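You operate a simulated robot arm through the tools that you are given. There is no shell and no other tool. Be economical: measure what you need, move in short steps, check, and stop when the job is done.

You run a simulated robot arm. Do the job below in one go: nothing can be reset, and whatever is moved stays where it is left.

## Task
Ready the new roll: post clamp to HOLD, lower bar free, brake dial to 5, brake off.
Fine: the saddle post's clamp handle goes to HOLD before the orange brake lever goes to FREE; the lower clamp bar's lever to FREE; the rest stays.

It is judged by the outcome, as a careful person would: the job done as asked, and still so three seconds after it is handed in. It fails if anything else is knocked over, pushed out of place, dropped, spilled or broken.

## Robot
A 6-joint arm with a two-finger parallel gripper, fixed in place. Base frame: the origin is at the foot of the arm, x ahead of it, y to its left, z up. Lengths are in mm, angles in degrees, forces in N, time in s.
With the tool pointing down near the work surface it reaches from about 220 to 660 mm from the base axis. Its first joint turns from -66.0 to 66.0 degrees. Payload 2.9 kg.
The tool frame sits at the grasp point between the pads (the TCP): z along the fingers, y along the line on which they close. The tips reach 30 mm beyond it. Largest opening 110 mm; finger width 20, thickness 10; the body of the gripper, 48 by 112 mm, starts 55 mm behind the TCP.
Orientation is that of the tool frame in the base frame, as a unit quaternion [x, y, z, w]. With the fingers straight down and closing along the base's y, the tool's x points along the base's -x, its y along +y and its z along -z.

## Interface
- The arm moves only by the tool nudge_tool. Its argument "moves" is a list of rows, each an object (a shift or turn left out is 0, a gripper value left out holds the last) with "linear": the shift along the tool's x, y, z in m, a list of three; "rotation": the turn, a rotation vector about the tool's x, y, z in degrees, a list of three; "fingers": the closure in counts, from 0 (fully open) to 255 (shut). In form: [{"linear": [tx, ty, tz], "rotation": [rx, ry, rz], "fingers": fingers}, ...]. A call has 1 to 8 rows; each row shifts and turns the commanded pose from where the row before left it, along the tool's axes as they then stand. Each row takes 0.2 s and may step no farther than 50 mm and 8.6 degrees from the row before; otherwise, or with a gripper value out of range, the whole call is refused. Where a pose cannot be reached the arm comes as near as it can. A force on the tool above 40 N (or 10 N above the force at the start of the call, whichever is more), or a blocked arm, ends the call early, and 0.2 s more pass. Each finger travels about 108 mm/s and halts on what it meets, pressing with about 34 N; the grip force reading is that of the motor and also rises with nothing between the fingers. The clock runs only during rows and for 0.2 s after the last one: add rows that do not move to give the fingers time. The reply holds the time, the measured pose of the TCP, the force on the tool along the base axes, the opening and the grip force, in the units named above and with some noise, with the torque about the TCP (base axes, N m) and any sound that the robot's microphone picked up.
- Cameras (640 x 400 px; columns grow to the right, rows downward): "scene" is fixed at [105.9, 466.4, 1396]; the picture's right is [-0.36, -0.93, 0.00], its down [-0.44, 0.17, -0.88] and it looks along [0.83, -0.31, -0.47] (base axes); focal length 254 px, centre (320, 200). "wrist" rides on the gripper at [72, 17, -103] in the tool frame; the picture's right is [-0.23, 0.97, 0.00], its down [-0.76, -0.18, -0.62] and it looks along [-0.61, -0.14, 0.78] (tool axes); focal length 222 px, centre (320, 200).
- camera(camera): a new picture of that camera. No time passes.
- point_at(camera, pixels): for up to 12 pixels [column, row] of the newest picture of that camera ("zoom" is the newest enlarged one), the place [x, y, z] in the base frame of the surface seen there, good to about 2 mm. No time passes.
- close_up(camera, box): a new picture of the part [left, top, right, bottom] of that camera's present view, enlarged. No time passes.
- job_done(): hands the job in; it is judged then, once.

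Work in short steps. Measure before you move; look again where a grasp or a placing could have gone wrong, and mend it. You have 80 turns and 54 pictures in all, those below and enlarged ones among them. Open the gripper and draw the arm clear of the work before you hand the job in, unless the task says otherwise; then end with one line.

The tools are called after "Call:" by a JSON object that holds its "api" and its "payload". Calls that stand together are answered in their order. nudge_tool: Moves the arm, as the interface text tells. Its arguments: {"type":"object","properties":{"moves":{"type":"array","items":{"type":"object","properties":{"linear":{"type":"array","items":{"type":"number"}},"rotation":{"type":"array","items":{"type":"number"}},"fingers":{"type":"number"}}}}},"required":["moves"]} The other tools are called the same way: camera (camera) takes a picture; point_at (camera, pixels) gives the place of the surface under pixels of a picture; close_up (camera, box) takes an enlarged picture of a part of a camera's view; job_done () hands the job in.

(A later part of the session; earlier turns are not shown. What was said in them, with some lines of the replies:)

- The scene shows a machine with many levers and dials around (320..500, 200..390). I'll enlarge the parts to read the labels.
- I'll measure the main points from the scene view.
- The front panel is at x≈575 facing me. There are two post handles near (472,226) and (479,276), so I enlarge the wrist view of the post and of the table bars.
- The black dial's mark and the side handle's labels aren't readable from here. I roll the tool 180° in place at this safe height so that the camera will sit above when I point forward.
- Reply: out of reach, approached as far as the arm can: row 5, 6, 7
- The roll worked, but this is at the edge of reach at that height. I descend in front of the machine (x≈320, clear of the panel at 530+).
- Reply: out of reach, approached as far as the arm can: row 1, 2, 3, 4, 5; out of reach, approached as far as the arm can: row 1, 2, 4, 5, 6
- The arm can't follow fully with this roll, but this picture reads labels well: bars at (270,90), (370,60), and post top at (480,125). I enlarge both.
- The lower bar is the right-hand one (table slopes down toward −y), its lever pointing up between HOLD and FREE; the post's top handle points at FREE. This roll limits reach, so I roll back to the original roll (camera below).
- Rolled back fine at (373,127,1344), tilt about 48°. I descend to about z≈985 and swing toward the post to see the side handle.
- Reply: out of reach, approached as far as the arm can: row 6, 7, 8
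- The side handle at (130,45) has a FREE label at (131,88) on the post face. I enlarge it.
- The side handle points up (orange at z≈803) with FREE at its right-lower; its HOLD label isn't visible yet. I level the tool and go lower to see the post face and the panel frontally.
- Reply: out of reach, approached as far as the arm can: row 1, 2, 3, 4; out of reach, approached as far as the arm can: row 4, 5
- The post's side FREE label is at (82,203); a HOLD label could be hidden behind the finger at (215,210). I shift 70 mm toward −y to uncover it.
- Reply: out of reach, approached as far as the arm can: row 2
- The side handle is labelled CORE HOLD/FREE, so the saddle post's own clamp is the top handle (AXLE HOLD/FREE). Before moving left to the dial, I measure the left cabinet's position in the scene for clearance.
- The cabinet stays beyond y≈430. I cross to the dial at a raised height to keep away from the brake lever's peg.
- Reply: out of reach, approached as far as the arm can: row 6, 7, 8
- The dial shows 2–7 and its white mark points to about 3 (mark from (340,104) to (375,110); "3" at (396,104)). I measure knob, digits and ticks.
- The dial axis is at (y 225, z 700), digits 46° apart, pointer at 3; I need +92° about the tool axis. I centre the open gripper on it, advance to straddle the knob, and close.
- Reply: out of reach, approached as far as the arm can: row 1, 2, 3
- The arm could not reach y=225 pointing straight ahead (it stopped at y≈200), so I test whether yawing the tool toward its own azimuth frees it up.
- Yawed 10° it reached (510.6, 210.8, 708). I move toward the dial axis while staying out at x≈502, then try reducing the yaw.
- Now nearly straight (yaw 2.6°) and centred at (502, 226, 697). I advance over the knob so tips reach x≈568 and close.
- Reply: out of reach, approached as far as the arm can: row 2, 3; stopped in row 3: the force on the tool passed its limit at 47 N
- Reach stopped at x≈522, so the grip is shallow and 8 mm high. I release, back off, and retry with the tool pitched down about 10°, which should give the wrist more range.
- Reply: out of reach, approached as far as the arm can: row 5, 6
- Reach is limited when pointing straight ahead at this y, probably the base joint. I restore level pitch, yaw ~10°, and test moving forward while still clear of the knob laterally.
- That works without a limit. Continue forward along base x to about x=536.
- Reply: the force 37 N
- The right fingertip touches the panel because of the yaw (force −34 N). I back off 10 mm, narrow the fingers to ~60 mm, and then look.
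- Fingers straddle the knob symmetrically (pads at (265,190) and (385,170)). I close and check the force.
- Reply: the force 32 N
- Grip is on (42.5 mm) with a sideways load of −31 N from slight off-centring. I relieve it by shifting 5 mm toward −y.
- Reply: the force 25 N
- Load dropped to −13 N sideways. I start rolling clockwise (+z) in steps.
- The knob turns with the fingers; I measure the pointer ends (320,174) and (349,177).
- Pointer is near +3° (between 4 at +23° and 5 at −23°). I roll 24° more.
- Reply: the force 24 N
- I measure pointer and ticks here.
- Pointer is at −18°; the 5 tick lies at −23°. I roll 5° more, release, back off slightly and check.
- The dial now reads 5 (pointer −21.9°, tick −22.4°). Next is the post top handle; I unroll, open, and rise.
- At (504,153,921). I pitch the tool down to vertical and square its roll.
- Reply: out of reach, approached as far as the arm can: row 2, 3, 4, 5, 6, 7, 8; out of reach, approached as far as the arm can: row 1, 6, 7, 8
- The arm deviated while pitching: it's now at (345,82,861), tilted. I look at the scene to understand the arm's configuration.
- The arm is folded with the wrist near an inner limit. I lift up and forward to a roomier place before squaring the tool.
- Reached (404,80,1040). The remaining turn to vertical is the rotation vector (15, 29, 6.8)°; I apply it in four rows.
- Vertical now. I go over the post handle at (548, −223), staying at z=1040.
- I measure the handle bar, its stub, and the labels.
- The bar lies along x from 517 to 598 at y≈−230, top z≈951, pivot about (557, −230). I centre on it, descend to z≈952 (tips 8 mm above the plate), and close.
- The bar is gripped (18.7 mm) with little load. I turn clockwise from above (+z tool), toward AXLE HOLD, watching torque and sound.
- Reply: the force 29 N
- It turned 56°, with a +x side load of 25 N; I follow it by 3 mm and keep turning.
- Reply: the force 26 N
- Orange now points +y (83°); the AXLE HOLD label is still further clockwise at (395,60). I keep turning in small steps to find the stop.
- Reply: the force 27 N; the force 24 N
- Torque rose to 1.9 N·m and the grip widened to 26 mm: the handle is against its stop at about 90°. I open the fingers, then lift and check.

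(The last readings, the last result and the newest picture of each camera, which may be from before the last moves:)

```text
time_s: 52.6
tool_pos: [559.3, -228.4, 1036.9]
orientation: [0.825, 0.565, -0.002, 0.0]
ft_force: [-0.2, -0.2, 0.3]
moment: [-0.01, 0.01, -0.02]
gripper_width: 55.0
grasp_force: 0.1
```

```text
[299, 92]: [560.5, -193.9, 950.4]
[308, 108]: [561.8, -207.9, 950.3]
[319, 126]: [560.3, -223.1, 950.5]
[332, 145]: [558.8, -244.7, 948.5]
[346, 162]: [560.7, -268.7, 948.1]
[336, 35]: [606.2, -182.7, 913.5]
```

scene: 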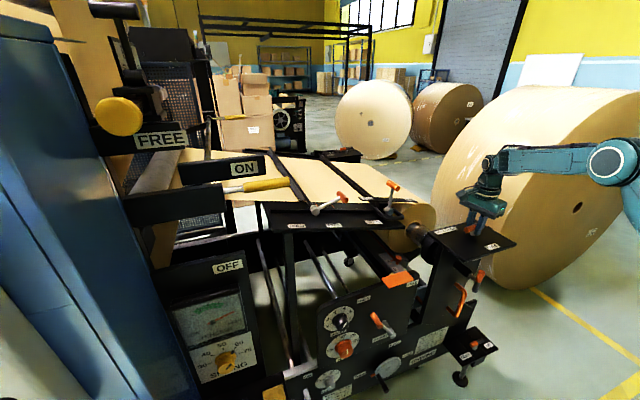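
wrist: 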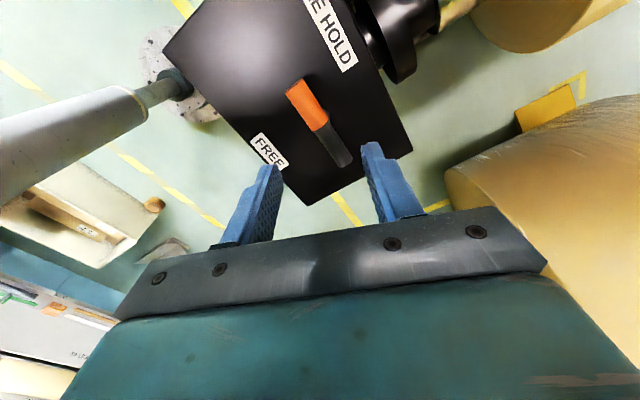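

Post handle is at exactly 90°, pointing +y at its stop: HOLD. Next is the lower clamp bar lever; I measure it in the scene.

Call:
{"api": "close_up", "payload": {"camera": "scene", "box": [340, 160, 440, 230]}}

Call:
{"api": "point_at", "payload": {"camera": "zoom", "pixels": [[310, 160], [335, 175], [325, 150], [288, 333], [270, 320], [305, 270], [320, 210], [165, 250], [410, 260], [260, 250], [345, 375], [400, 345]]}}

```text
5.71 times, centred on (390, 195) of scene
```

zoom: 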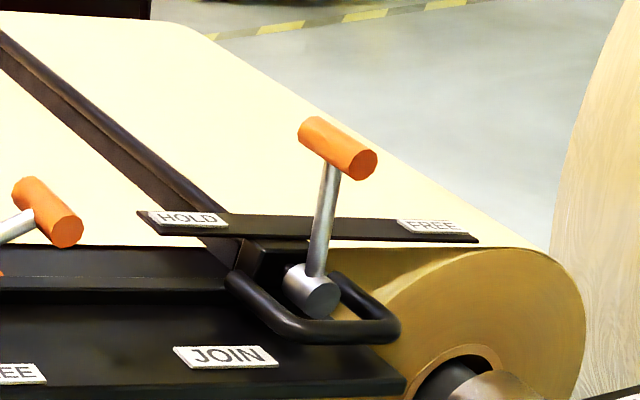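

```text
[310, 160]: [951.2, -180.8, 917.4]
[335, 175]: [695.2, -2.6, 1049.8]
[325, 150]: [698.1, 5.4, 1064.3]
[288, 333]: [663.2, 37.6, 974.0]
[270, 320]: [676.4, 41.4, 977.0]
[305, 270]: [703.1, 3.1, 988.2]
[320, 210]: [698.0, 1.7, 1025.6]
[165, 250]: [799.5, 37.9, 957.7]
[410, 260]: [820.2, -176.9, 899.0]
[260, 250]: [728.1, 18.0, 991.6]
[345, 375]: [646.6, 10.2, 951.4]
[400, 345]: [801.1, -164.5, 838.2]
```

The lever stands vertical: hub near (700,3,980), peg at z≈1064 along x. I'll push it toward −y with closed fingers lying horizontally (+x). First unroll here and rise.

Call:
{"api": "nudge_tool", "payload": {"moves": [{"rotation": [0, 0, -8.5], "linear": [0, 0, -0.02]}, {"rotation": [0, 0, -8.5], "linear": [0, 0, -0.02]}, {"rotation": [0, 0, -8.5], "linear": [0, 0, -0.02]}, {"rotation": [0, 0, -8.5], "linear": [0, 0, -0.02]}, {"rotation": [0, 0, -8.5]}, {"rotation": [0, 0, -8.5]}, {"rotation": [0, 0, -8.5]}, {"rotation": [0, 0, -8.5]}]}}

Call:
{"api": "nudge_tool", "payload": {"moves": [{"rotation": [0, 0, -8.5]}, {"rotation": [0, 0, -8.5]}, {"rotation": [0, 0, -8.5]}, {"rotation": [0, 0, -8.5]}, {"rotation": [0, 0, -8.5], "fingers": 255}, {"linear": [0.015, 0.045, 0]}, {"linear": [0.015, 0.045, 0]}, {"linear": [0.015, 0.045, 0]}]}}

```text
time_s: 54.4
tool_pos: [557.7, -228.6, 1116.9]
orientation: [0.366, 0.931, -0.002, 0.001]
ft_force: [-1.1, 0.1, 0.2]
moment: [0.05, 0.04, -0.03]
gripper_width: 55.0
grasp_force: 0.0
```

```text
time_s: 56.2
tool_pos: [528.5, -95.4, 1130.1]
orientation: [0.005, 1.0, 0.0, -0.004]
ft_force: [-0.6, 1.2, 0.5]
moment: [0.01, 0.01, 0.0]
gripper_width: 0.0
grasp_force: 33.7
out of reach, approached as far as the arm can: row 8
```

Closed and nearly square at (528,−95,1130). I pitch the tool forward and check.

Call:
{"api": "nudge_tool", "payload": {"moves": [{"rotation": [0, -8.5, 0], "linear": [0, 0.01, 0]}, {"rotation": [0, -8.5, 0], "linear": [0, 0.01, 0]}, {"rotation": [0, -8.5, 0], "linear": [0, 0.01, 0]}, {"rotation": [0, -8.5, 0], "linear": [0, 0.01, 0]}, {"rotation": [0, -8.5, 0], "linear": [0, 0.01, 0]}, {"rotation": [0, -8.5, 0], "linear": [0, 0.01, 0]}]}}

Call:
{"api": "camera", "payload": {"camera": "wrist"}}

```text
time_s: 57.6
tool_pos: [636.8, -76.3, 1226.0]
orientation: [0.003, 0.959, 0.002, 0.283]
ft_force: [0.2, 0.0, -0.1]
moment: [0.03, 0.0, -0.01]
gripper_width: 0.1
grasp_force: 33.5
out of reach, approached as far as the arm can: row 1, 2, 3, 4, 5, 6
```

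```text
21 pictures are left
```

wrist: 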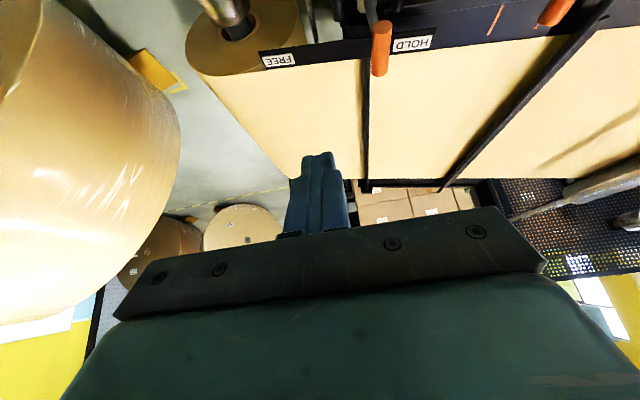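

The TCP drifted up to (637,−76,1226) as the wrist hit a limit. I look at the arm's shape.

Call:
{"api": "camera", "payload": {"camera": "scene"}}

```text
20 pictures are left
```

scene: 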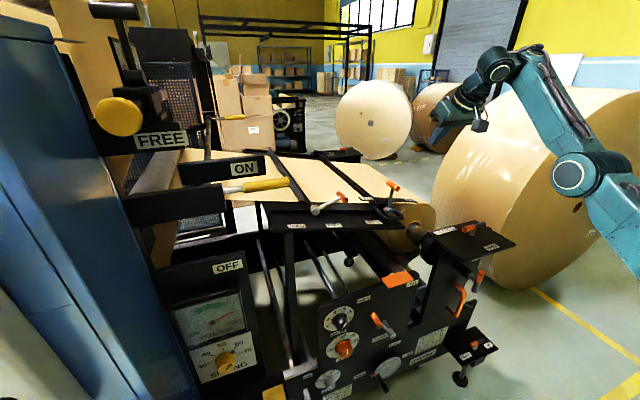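

The limit seems related to how far the wrist is drawn in, so I continue pitching while travelling toward (637, 60, 1120), where the wrist sits further out.

Call:
{"api": "nudge_tool", "payload": {"moves": [{"rotation": [0, -8.1, 0], "linear": [0.008, 0.0195, 0.0126]}, {"rotation": [0, -8.1, 0], "linear": [0.01, 0.0195, 0.0113]}, {"rotation": [0, -8.1, 0], "linear": [0.0113, 0.0195, 0.0098]}, {"rotation": [0, -8.1, 0], "linear": [0.0126, 0.0195, 0.0082]}]}}

```text
time_s: 58.6
tool_pos: [625.3, -69.2, 1275.1]
orientation: [-0.001, 0.946, 0.011, 0.323]
ft_force: [0.4, -0.7, 0.1]
moment: [0.0, 0.01, -0.01]
gripper_width: 0.0
grasp_force: 33.7
out of reach, approached as far as the arm can: row 1, 2, 3, 4
```

Pitching forward isn't available here, so I'll use the vertical tool instead: push the near half of the peg sideways. I return to vertical while moving to about (665, 41, 1100), on the +y side of the lever.

Call:
{"api": "nudge_tool", "payload": {"moves": [{"rotation": [0.26, 7.55, 0], "linear": [0.0152, 0.022, 0.0325]}, {"rotation": [0.26, 7.55, 0], "linear": [0.0109, 0.022, 0.0342]}, {"rotation": [0.26, 7.55, 0], "linear": [0.0063, 0.022, 0.0353]}, {"rotation": [0.26, 7.55, 0], "linear": [0.0017, 0.022, 0.0358]}, {"rotation": [0.26, 7.55, 0], "linear": [-0.003, 0.022, 0.0358]}]}}

Call:
{"api": "camera", "payload": {"camera": "wrist"}}

```text
time_s: 59.8
tool_pos: [629.7, 49.6, 1104.3]
orientation: [0.001, 1.0, 0.001, 0.014]
ft_force: [-0.5, 0.1, -0.4]
moment: [-0.04, 0.03, -0.02]
gripper_width: 0.1
grasp_force: 34.4
out of reach, approached as far as the arm can: row 4, 5
```

```text
19 pictures are left
```

wrist: 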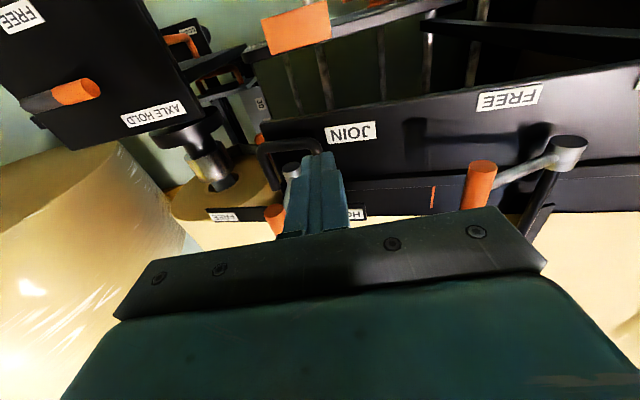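

At (630,50,1104), vertical; the peg is at about (275,215). I need ~45 mm more reach, so I test pitching forward with forward travel.

Call:
{"api": "nudge_tool", "payload": {"moves": [{"rotation": [0, -8, 0], "linear": [-0.015, 0, 0]}, {"rotation": [0, -8, 0], "linear": [-0.015, 0, 0.003]}, {"rotation": [0, -8, 0], "linear": [-0.012, 0, 0.004]}]}}

```text
time_s: 60.6
tool_pos: [671.6, 48.5, 1109.9]
orientation: [0.001, 0.984, 0.002, 0.178]
ft_force: [0.5, -0.1, -0.1]
moment: [0.0, -0.02, 0.0]
gripper_width: 0.0
grasp_force: 33.9
out of reach, approached as far as the arm can: row 2, 3
```

Good: (672, 48, 1110) with 20° tilt. I look to measure the lever and clearances.

Call:
{"api": "camera", "payload": {"camera": "wrist"}}

Call:
{"api": "camera", "payload": {"camera": "scene"}}

```text
18 pictures are left
```

wrist: 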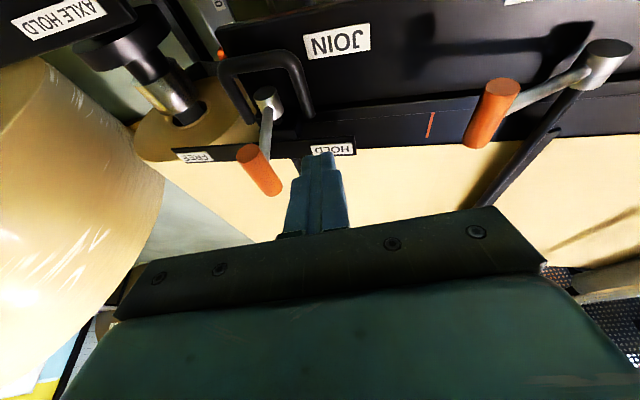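

```text
17 pictures are left
```

scene: 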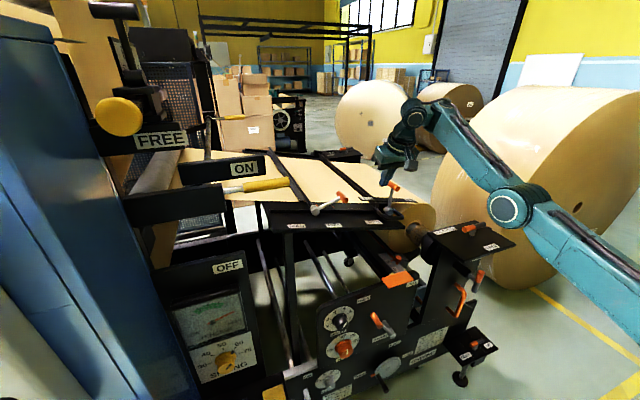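

Call:
{"api": "point_at", "payload": {"camera": "wrist", "pixels": [[246, 154], [258, 170], [274, 192], [267, 98], [266, 125], [264, 143], [195, 156], [335, 150], [240, 80], [306, 85], [298, 113], [225, 65]]}}

Call:
{"api": "point_at", "payload": {"camera": "wrist", "pixels": [[594, 65], [608, 50], [545, 90], [500, 90], [485, 120], [470, 145], [325, 160], [320, 190]]}}

```text
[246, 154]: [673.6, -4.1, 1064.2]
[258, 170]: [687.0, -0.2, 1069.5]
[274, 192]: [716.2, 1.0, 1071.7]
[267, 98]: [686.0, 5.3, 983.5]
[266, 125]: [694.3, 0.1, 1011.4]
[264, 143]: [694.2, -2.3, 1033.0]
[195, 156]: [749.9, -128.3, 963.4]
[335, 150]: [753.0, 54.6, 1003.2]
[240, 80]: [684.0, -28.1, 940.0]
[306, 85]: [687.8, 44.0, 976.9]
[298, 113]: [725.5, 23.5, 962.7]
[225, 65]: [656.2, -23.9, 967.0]
```

```text
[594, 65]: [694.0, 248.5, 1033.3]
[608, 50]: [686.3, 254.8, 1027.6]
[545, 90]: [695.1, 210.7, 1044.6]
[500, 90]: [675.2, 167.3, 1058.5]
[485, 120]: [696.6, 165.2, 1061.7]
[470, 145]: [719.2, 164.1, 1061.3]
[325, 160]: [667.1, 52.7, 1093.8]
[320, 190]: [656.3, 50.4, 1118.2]
```

Lever geometry: hub (y 5, z 978), peg centre (−2, 1062) spanning x 670–720, arm at x≈694; the upper lever at FREE sits 18° above horizontal, so I expect the same end here. I lower the fingertips beside the peg and begin the push toward −y.

Call:
{"api": "nudge_tool", "payload": {"moves": [{"linear": [0.0094, 0, 0.0253]}, {"linear": [0, -0.02, 0]}, {"linear": [0, 0, 0]}]}}

Call:
{"api": "nudge_tool", "payload": {"moves": [{"linear": [0.0005, -0.012, 0.0012]}, {"linear": [0.0005, -0.012, 0.0012]}, {"linear": [0.001, -0.012, 0.003]}]}}

```text
time_s: 61.4
tool_pos: [667.8, 23.6, 1102.5]
orientation: [0.0, 0.984, 0.0, 0.176]
ft_force: [0.7, 0.2, 0.3]
moment: [-0.02, -0.03, -0.02]
gripper_width: 0.0
grasp_force: 33.8
out of reach, approached as far as the arm can: row 1, 2
```

```text
time_s: 62.2
tool_pos: [667.9, -13.1, 1101.0]
orientation: [0.0, 0.984, 0.002, 0.179]
ft_force: [-4.3, -0.5, 9.2]
moment: [0.02, 0.09, -0.11]
gripper_width: 0.3
grasp_force: 34.2
```

Descent fell short (z 1101), so the tip is grazing over the peg's top. I back off to y≈30 and lower with slightly less x.

Call:
{"api": "nudge_tool", "payload": {"moves": [{"linear": [0, 0.022, -0.004]}, {"linear": [0, 0.022, 0]}, {"linear": [0.0145, 0, 0.0154]}]}}

```text
time_s: 63.0
tool_pos: [655.7, 31.0, 1099.4]
orientation: [0.001, 0.985, 0.0, 0.174]
ft_force: [-0.1, 1.1, 1.6]
moment: [0.01, 0.0, -0.03]
gripper_width: 0.0
grasp_force: 34.1
out of reach, approached as far as the arm can: row 2, 3
```

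Lowering with forward tilt isn't reachable. Better: vertical tool rolled 90° and opened, so one finger reaches ~60 mm further in x (TCP at x≈622 puts that finger at x≈677–687, on the peg's near half). I square up first.

Call:
{"api": "nudge_tool", "payload": {"moves": [{"rotation": [0, 7, 0], "linear": [0.01, 0.008, -0.008]}, {"rotation": [0, 7, 0], "linear": [0.01, 0.008, 0]}, {"rotation": [0, 6, 0], "linear": [0.01, 0.008, 0]}, {"linear": [0, 0.006, 0]}]}}

Call:
{"api": "nudge_tool", "payload": {"moves": [{"rotation": [0, 0, 8.5]}, {"rotation": [0, 0, 8.5]}, {"rotation": [0, 0, 8.5]}, {"rotation": [0, 0, 8.5]}, {"rotation": [0, 0, 8.5]}, {"rotation": [0, 0, 8.5]}, {"rotation": [0, 0, 8.5]}, {"rotation": [0, 0, 8.5]}]}}

```text
time_s: 64.0
tool_pos: [627.4, 59.1, 1099.6]
orientation: [0.0, 1.0, -0.001, 0.007]
ft_force: [-0.7, -0.8, 0.6]
moment: [-0.01, 0.01, 0.01]
gripper_width: 0.0
grasp_force: 34.5
out of reach, approached as far as the arm can: row 3
```

```text
time_s: 65.8
tool_pos: [627.7, 58.8, 1100.5]
orientation: [0.561, 0.828, 0.003, 0.007]
ft_force: [-0.2, -0.1, -0.9]
moment: [-0.01, -0.02, -0.02]
gripper_width: 0.2
grasp_force: 34.0
```

Call:
{"api": "nudge_tool", "payload": {"moves": [{"rotation": [0, 0, 7.3]}, {"rotation": [0, 0, 7.3]}, {"rotation": [0, 0, 7.4]}, {"linear": [0, -0.005, 0], "fingers": 0}, {"fingers": 0}, {"fingers": 0}, {"linear": [-0.01, 0, 0.018]}]}}

Call:
{"api": "camera", "payload": {"camera": "wrist"}}

```text
time_s: 67.4
tool_pos: [623.0, 48.5, 1082.6]
orientation: [0.708, 0.706, 0.006, 0.007]
ft_force: [0.2, 0.7, -1.0]
moment: [-0.05, -0.01, -0.01]
gripper_width: 109.9
grasp_force: 0.0
```

```text
16 pictures are left
```

wrist: 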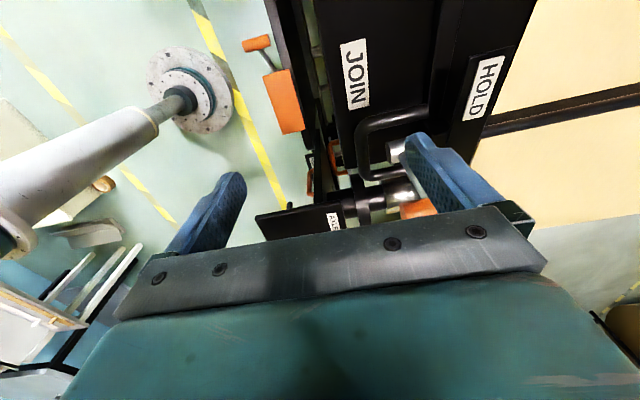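

The far finger at (440,170) is on the +y side with the peg beyond (415,208). I push toward −y following the lever's arc.

Call:
{"api": "nudge_tool", "payload": {"moves": [{"linear": [-0.016, 0, 0]}, {"linear": [-0.015, 0, 0]}, {"linear": [-0.011, 0, 0.002]}, {"linear": [-0.011, 0, 0.003]}]}}

Call:
{"api": "nudge_tool", "payload": {"moves": [{"linear": [-0.01, 0, 0.004]}, {"linear": [-0.01, 0, 0.004]}, {"linear": [-0.008, 0, 0.006]}, {"linear": [-0.008, 0, 0.006]}]}}

```text
time_s: 68.4
tool_pos: [623.1, -4.8, 1076.7]
orientation: [0.708, 0.706, 0.005, 0.006]
ft_force: [-0.1, -0.1, 0.5]
moment: [-0.01, -0.01, -0.01]
gripper_width: 110.0
grasp_force: 0.0
```

```text
time_s: 69.4
tool_pos: [623.0, -39.9, 1056.3]
orientation: [0.707, 0.707, 0.005, 0.006]
ft_force: [-0.1, 0.5, 0.1]
moment: [0.04, 0.01, 0.05]
gripper_width: 109.8
grasp_force: 0.0
```

No load is felt; I check whether the lever is actually following.

Call:
{"api": "camera", "payload": {"camera": "wrist"}}

Call:
{"api": "close_up", "payload": {"camera": "scene", "box": [340, 130, 460, 230]}}

```text
15 pictures are left
```

wrist: 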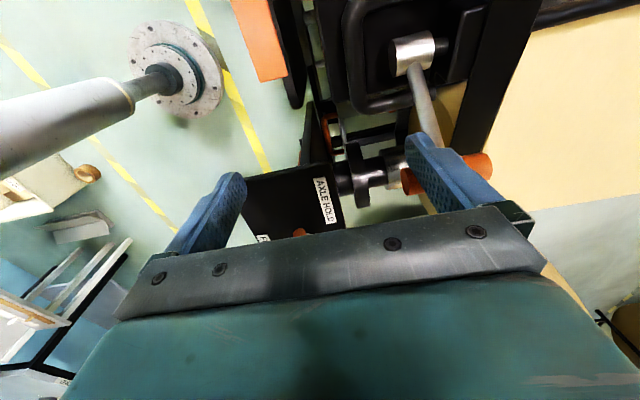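

```text
4.00 times, centred on (400, 180) of scene
```

zoom: 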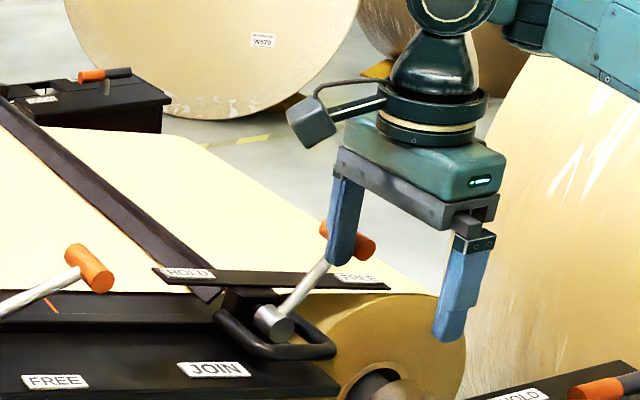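

The lever follows (now about 45°). I continue in smaller steps until it meets its stop.

Call:
{"api": "nudge_tool", "payload": {"moves": [{"linear": [-0.006, 0, 0.006]}, {"linear": [-0.006, 0, 0.007]}, {"linear": [-0.004, 0, 0.006]}]}}

Call:
{"api": "nudge_tool", "payload": {"moves": [{"linear": [-0.003, 0, 0.005]}, {"linear": [-0.002, 0, 0.003]}]}}

```text
time_s: 70.2
tool_pos: [623.4, -55.6, 1038.1]
orientation: [0.708, 0.706, 0.005, 0.007]
ft_force: [0.0, 1.5, 0.0]
moment: [0.0, 0.01, 0.06]
gripper_width: 110.0
grasp_force: 0.1
```

```text
time_s: 70.8
tool_pos: [624.8, -61.5, 1030.1]
orientation: [0.708, 0.706, 0.005, 0.006]
ft_force: [-0.2, 1.9, -2.9]
moment: [0.12, 0.17, 0.18]
gripper_width: 109.8
grasp_force: 0.0
```

Call:
{"api": "nudge_tool", "payload": {"moves": [{"linear": [-0.004, 0, 0.001]}, {"linear": [-0.003, 0, 0.001]}]}}

Call:
{"api": "close_up", "payload": {"camera": "scene", "box": [340, 160, 440, 230]}}

```text
time_s: 71.4
tool_pos: [623.2, -66.0, 1029.0]
orientation: [0.706, 0.708, 0.006, 0.007]
ft_force: [-0.1, 11.6, 0.3]
moment: [0.31, 0.17, 0.64]
gripper_width: 109.4
grasp_force: 0.0
```

```text
5.71 times, centred on (390, 195) of scene
```

zoom: 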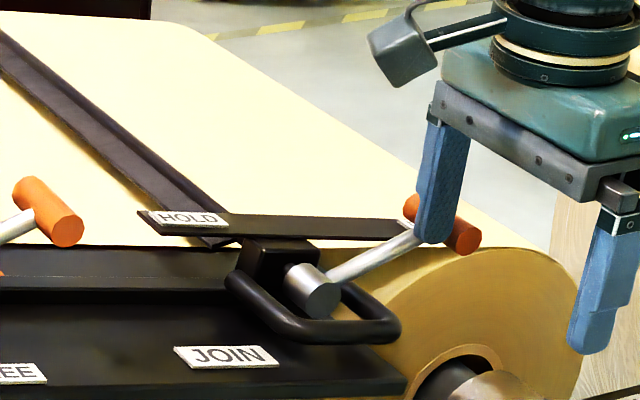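

Force rises to 11.6 N and the lever looks parallel to the upper one at FREE. I withdraw and measure.

Call:
{"api": "nudge_tool", "payload": {"moves": [{"linear": [0.006, 0, -0.005]}, {"linear": [0, 0, -0.04]}, {"linear": [0, -0.02, -0.02]}]}}

Call:
{"api": "close_up", "payload": {"camera": "scene", "box": [300, 160, 440, 230]}}

```text
time_s: 72.2
tool_pos: [601.3, -61.4, 1092.7]
orientation: [0.707, 0.707, 0.005, 0.006]
ft_force: [-0.6, -0.3, -0.4]
moment: [0.03, 0.0, 0.0]
gripper_width: 110.1
grasp_force: 0.1
```

```text
4.57 times, centred on (370, 195) of scene
```

zoom: 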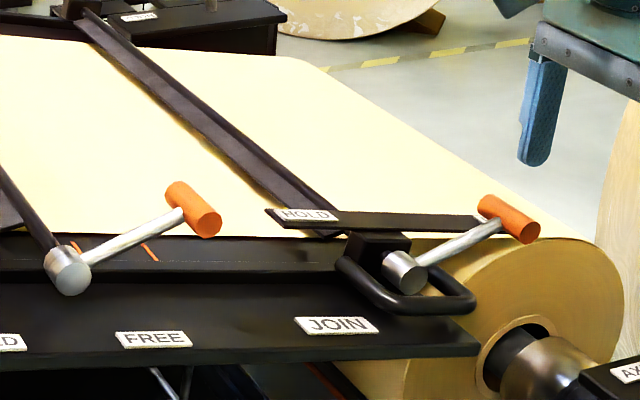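

Call:
{"api": "point_at", "payload": {"camera": "zoom", "pixels": [[405, 270], [440, 252], [470, 236], [508, 218], [68, 270], [110, 250], [150, 230], [193, 208]]}}

```text
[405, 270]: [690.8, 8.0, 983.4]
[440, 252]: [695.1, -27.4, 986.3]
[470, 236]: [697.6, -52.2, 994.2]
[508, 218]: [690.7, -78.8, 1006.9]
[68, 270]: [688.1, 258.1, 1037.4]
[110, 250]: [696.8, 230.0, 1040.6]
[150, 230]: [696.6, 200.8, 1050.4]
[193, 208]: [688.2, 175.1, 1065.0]
```

Both levers now sit at 18°, so the lower bar is FREE. Last is the brake lever; I measure it on the front panel.

Call:
{"api": "close_up", "payload": {"camera": "scene", "box": [340, 270, 440, 350]}}

Call:
{"api": "point_at", "payload": {"camera": "zoom", "pixels": [[205, 285], [225, 320], [260, 350], [282, 368], [300, 375], [155, 175], [360, 95], [240, 350], [215, 300], [370, 50]]}}

```text
5.00 times, centred on (390, 310) of scene
```

zoom: 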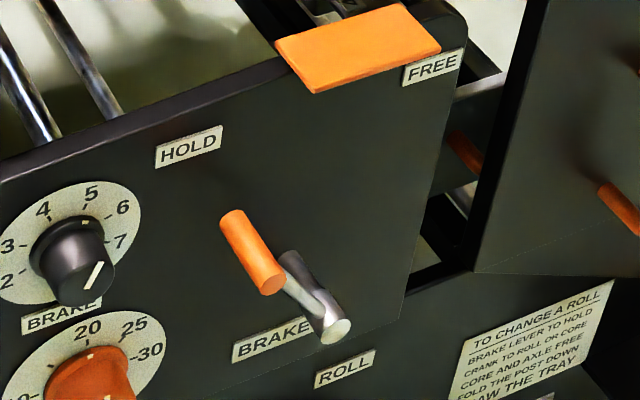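

```text
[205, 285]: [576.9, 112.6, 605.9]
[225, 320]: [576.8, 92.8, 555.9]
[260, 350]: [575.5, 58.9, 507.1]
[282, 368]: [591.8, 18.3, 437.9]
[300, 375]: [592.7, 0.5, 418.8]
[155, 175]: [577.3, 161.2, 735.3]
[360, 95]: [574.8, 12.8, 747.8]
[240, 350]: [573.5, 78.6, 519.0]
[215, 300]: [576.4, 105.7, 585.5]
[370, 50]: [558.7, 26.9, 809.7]
```

Call:
{"api": "point_at", "payload": {"camera": "zoom", "pixels": [[232, 220], [245, 240], [258, 265], [270, 285], [292, 270], [300, 285], [320, 310], [337, 330], [190, 146], [432, 66], [295, 255]]}}

```text
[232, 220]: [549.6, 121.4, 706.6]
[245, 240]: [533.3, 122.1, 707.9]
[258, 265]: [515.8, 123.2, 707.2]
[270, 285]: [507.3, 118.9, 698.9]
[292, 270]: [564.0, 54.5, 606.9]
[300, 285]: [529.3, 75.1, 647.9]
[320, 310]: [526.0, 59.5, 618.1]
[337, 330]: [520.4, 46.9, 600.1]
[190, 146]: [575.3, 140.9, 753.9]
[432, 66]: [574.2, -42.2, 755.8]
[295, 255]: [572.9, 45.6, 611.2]
```

Pivot at (y 48, z 603); peg centre (119, 700), spanning x 505–555, rod at x≈527; FREE is the mirror side (peg near y −23). I use the same opened, rolled gripper: far finger at x≈512 pushing the peg's front part. I first move to x≈452, y≈170.

Call:
{"api": "nudge_tool", "payload": {"moves": [{"linear": [0.028, -0.03, 0]}, {"linear": [0.028, -0.03, 0]}, {"linear": [0.028, -0.03, 0]}, {"linear": [0.028, -0.03, 0]}, {"linear": [0.028, -0.029, 0]}, {"linear": [0.044, 0, 0]}, {"linear": [0.044, 0, 0]}]}}

Call:
{"api": "nudge_tool", "payload": {"moves": [{"linear": [0, 0, 0.045]}, {"linear": [0, 0, 0.045]}, {"linear": [0, 0, 0.045]}, {"linear": [0, 0, 0.045]}]}}

```text
time_s: 73.8
tool_pos: [528.7, 152.4, 1143.0]
orientation: [0.708, 0.706, 0.005, 0.006]
ft_force: [-0.4, 0.8, -0.1]
moment: [-0.03, -0.02, 0.01]
gripper_width: 110.0
grasp_force: 0.0
out of reach, approached as far as the arm can: row 2, 3, 4, 5
```

```text
time_s: 74.8
tool_pos: [531.7, 151.7, 961.5]
orientation: [0.708, 0.707, 0.006, 0.008]
ft_force: [1.4, 0.7, -0.4]
moment: [-0.02, 0.02, 0.01]
gripper_width: 110.1
grasp_force: 0.1
out of reach, approached as far as the arm can: row 1
```

Now at (532,152,961), clear. I move back in x to 452, y 170.

Call:
{"api": "nudge_tool", "payload": {"moves": [{"linear": [0.006, -0.027, 0]}, {"linear": [0.006, -0.027, 0]}, {"linear": [0.006, -0.026, 0]}]}}

```text
time_s: 75.6
tool_pos: [452.2, 171.1, 961.8]
orientation: [0.708, 0.706, 0.005, 0.006]
ft_force: [-0.3, -0.6, -0.1]
moment: [0.02, -0.02, 0.0]
gripper_width: 110.1
grasp_force: 0.0
```

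Good. Descend to z≈718, checking for deviation.

Call:
{"api": "nudge_tool", "payload": {"moves": [{"linear": [0, 0, 0.041]}, {"linear": [0, 0, 0.041]}, {"linear": [0, 0, 0.041]}, {"linear": [0, 0, 0.041]}, {"linear": [0, 0, 0.04]}, {"linear": [0, 0, 0.04]}]}}

Call:
{"api": "camera", "payload": {"camera": "wrist"}}

Call:
{"api": "close_up", "payload": {"camera": "scene", "box": [300, 250, 440, 360]}}

```text
time_s: 77.0
tool_pos: [457.3, 169.7, 718.3]
orientation: [0.708, 0.706, 0.006, 0.007]
ft_force: [1.1, 0.0, -0.4]
moment: [0.02, -0.04, 0.0]
gripper_width: 109.7
grasp_force: 0.0
```

```text
10 pictures are left
```

wrist: 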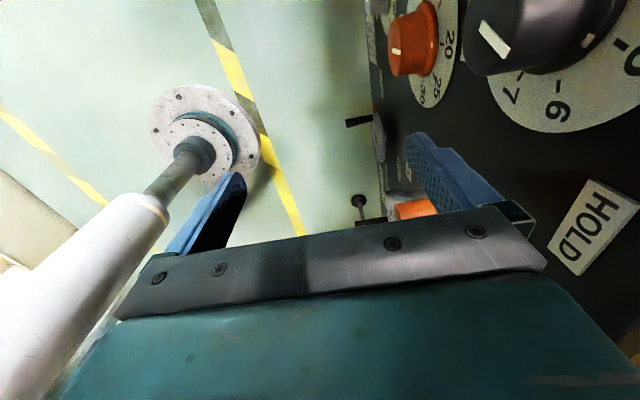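

```text
3.64 times, centred on (370, 305) of scene
```

zoom: 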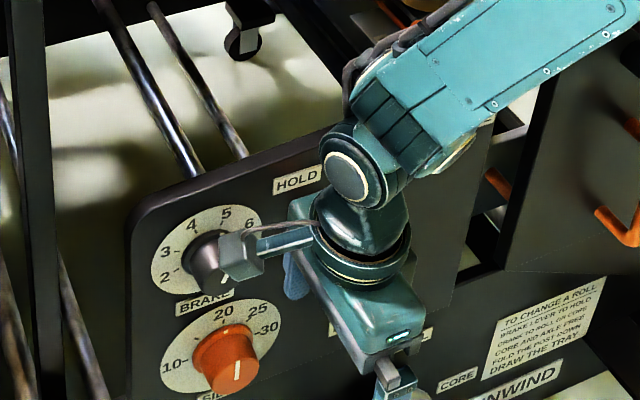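

The finger at (450,170) is on the +y side of the orange peg (415,208), and the dial is untouched. I push toward −y in steps.

Call:
{"api": "nudge_tool", "payload": {"moves": [{"linear": [-0.015, -0.003, 0]}, {"linear": [-0.015, 0, 0]}, {"linear": [-0.012, 0, 0]}, {"linear": [-0.012, 0, 0]}]}}

Call:
{"api": "nudge_tool", "payload": {"moves": [{"linear": [-0.015, 0, 0]}, {"linear": [-0.015, 0, 0]}, {"linear": [-0.015, 0, 0]}, {"linear": [-0.015, 0, 0]}]}}

Call:
{"api": "camera", "payload": {"camera": "wrist"}}

```text
time_s: 78.0
tool_pos: [454.7, 115.0, 718.3]
orientation: [0.708, 0.706, 0.004, 0.007]
ft_force: [-1.1, 0.1, 0.0]
moment: [0.04, 0.01, 0.0]
gripper_width: 110.2
grasp_force: 0.0
```

```text
time_s: 79.0
tool_pos: [452.8, 55.9, 717.0]
orientation: [0.707, 0.707, 0.005, 0.006]
ft_force: [0.1, 1.3, 0.1]
moment: [-0.03, 0.02, 0.05]
gripper_width: 110.0
grasp_force: 0.1
```

```text
8 pictures are left
```

wrist: 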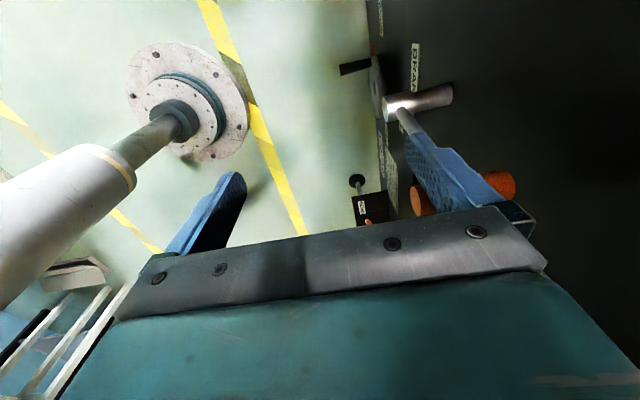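

The lever follows the finger. I continue toward y≈0 with smaller steps near the expected stop.

Call:
{"api": "nudge_tool", "payload": {"moves": [{"linear": [-0.015, 0, 0]}, {"linear": [-0.015, 0, 0]}, {"linear": [-0.012, 0, 0.003]}]}}

Call:
{"api": "nudge_tool", "payload": {"moves": [{"linear": [-0.008, 0, 0.003]}, {"linear": [-0.005, 0, 0.002]}]}}

```text
time_s: 79.8
tool_pos: [453.9, 14.5, 713.2]
orientation: [0.708, 0.707, 0.005, 0.006]
ft_force: [0.1, -0.2, 0.3]
moment: [-0.02, -0.01, -0.05]
gripper_width: 110.1
grasp_force: 0.1
```

```text
time_s: 80.4
tool_pos: [452.9, 2.3, 708.5]
orientation: [0.707, 0.707, 0.006, 0.006]
ft_force: [0.9, 0.0, 0.0]
moment: [0.02, 0.0, 0.03]
gripper_width: 110.1
grasp_force: 0.1
```

Call:
{"api": "nudge_tool", "payload": {"moves": [{"linear": [-0.004, 0, 0.001]}, {"linear": [-0.003, 0, 0.001]}]}}

```text
time_s: 81.0
tool_pos: [453.8, 0.1, 708.9]
orientation: [0.704, 0.71, 0.01, 0.004]
ft_force: [-2.7, 29.3, 12.2]
moment: [0.2, -0.6, 1.63]
gripper_width: 108.8
grasp_force: 0.0
```

Force jumped to 29 N: the stop, at the expected FREE position. I back the finger off toward +y, then rise.

Call:
{"api": "nudge_tool", "payload": {"moves": [{"linear": [0.015, -0.01, 0]}, {"linear": [0.015, -0.015, -0.02]}, {"linear": [0, 0, -0.045]}, {"linear": [0, 0, -0.045]}, {"linear": [0, 0, -0.045]}, {"linear": [0, 0, -0.045]}]}}

Call:
{"api": "camera", "payload": {"camera": "scene"}}

```text
time_s: 82.4
tool_pos: [424.7, 24.8, 905.7]
orientation: [0.708, 0.706, 0.005, 0.006]
ft_force: [0.1, -0.4, 0.9]
moment: [0.01, 0.0, 0.0]
gripper_width: 110.0
grasp_force: 0.0
```

```text
7 pictures are left
```

scene: 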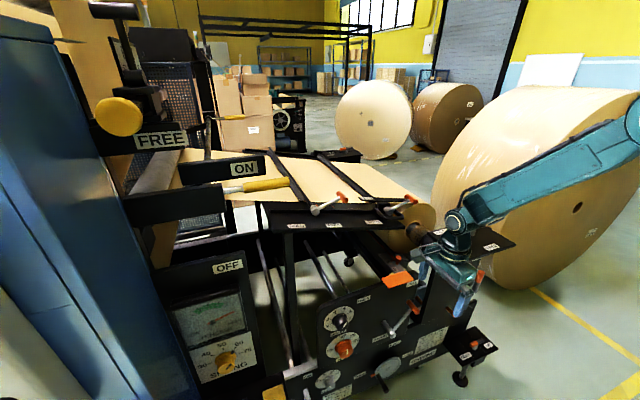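

I raise the arm a bit more and check the panel and the post up close.

Call:
{"api": "nudge_tool", "payload": {"moves": [{"linear": [0.03, 0, -0.04]}, {"linear": [0.03, 0, -0.04]}, {"linear": [0.03, 0, -0.04]}]}}

Call:
{"api": "close_up", "payload": {"camera": "scene", "box": [300, 270, 440, 370]}}

Call:
{"api": "close_up", "payload": {"camera": "scene", "box": [380, 200, 540, 300]}}

```text
time_s: 83.2
tool_pos: [423.9, 114.3, 1027.1]
orientation: [0.707, 0.707, 0.006, 0.006]
ft_force: [0.9, -0.3, 0.4]
moment: [0.01, -0.02, 0.01]
gripper_width: 110.0
grasp_force: 0.0
```

```text
4.00 times, centred on (370, 320) of scene
```

zoom: 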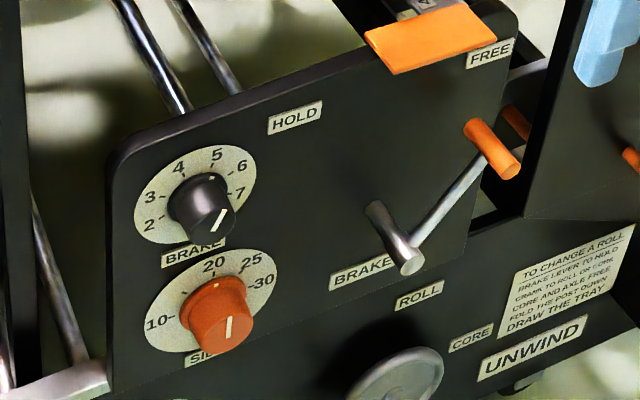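

```text
4.00 times, centred on (460, 250) of scene
```

zoom: 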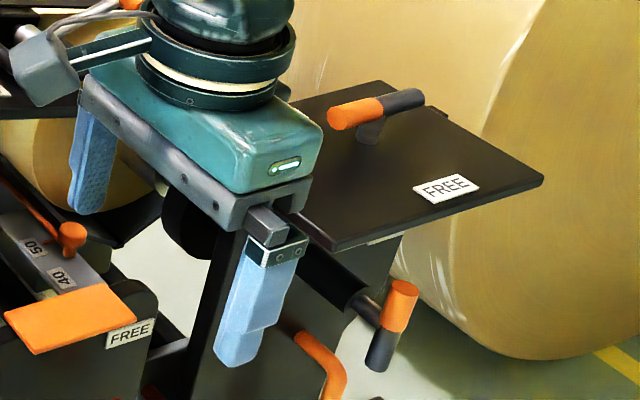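

Brake lever is at FREE, the dial's mark is at 5, the post handle is at HOLD, the lower bar is FREE, and the other controls look unchanged. The gripper is open and clear, so I hand in.

Call:
{"api": "job_done", "payload": {}}

```text
The job is handed in.
```

The job is handed in: the post clamp is at HOLD (set before the brake was released), the lower bar is FREE, the brake dial is at 5, and the brake lever is at FREE. I took the handle marked AXLE HOLD / FREE on top of the post to be the post clamp; the CORE HOLD handle on its side was left alone.
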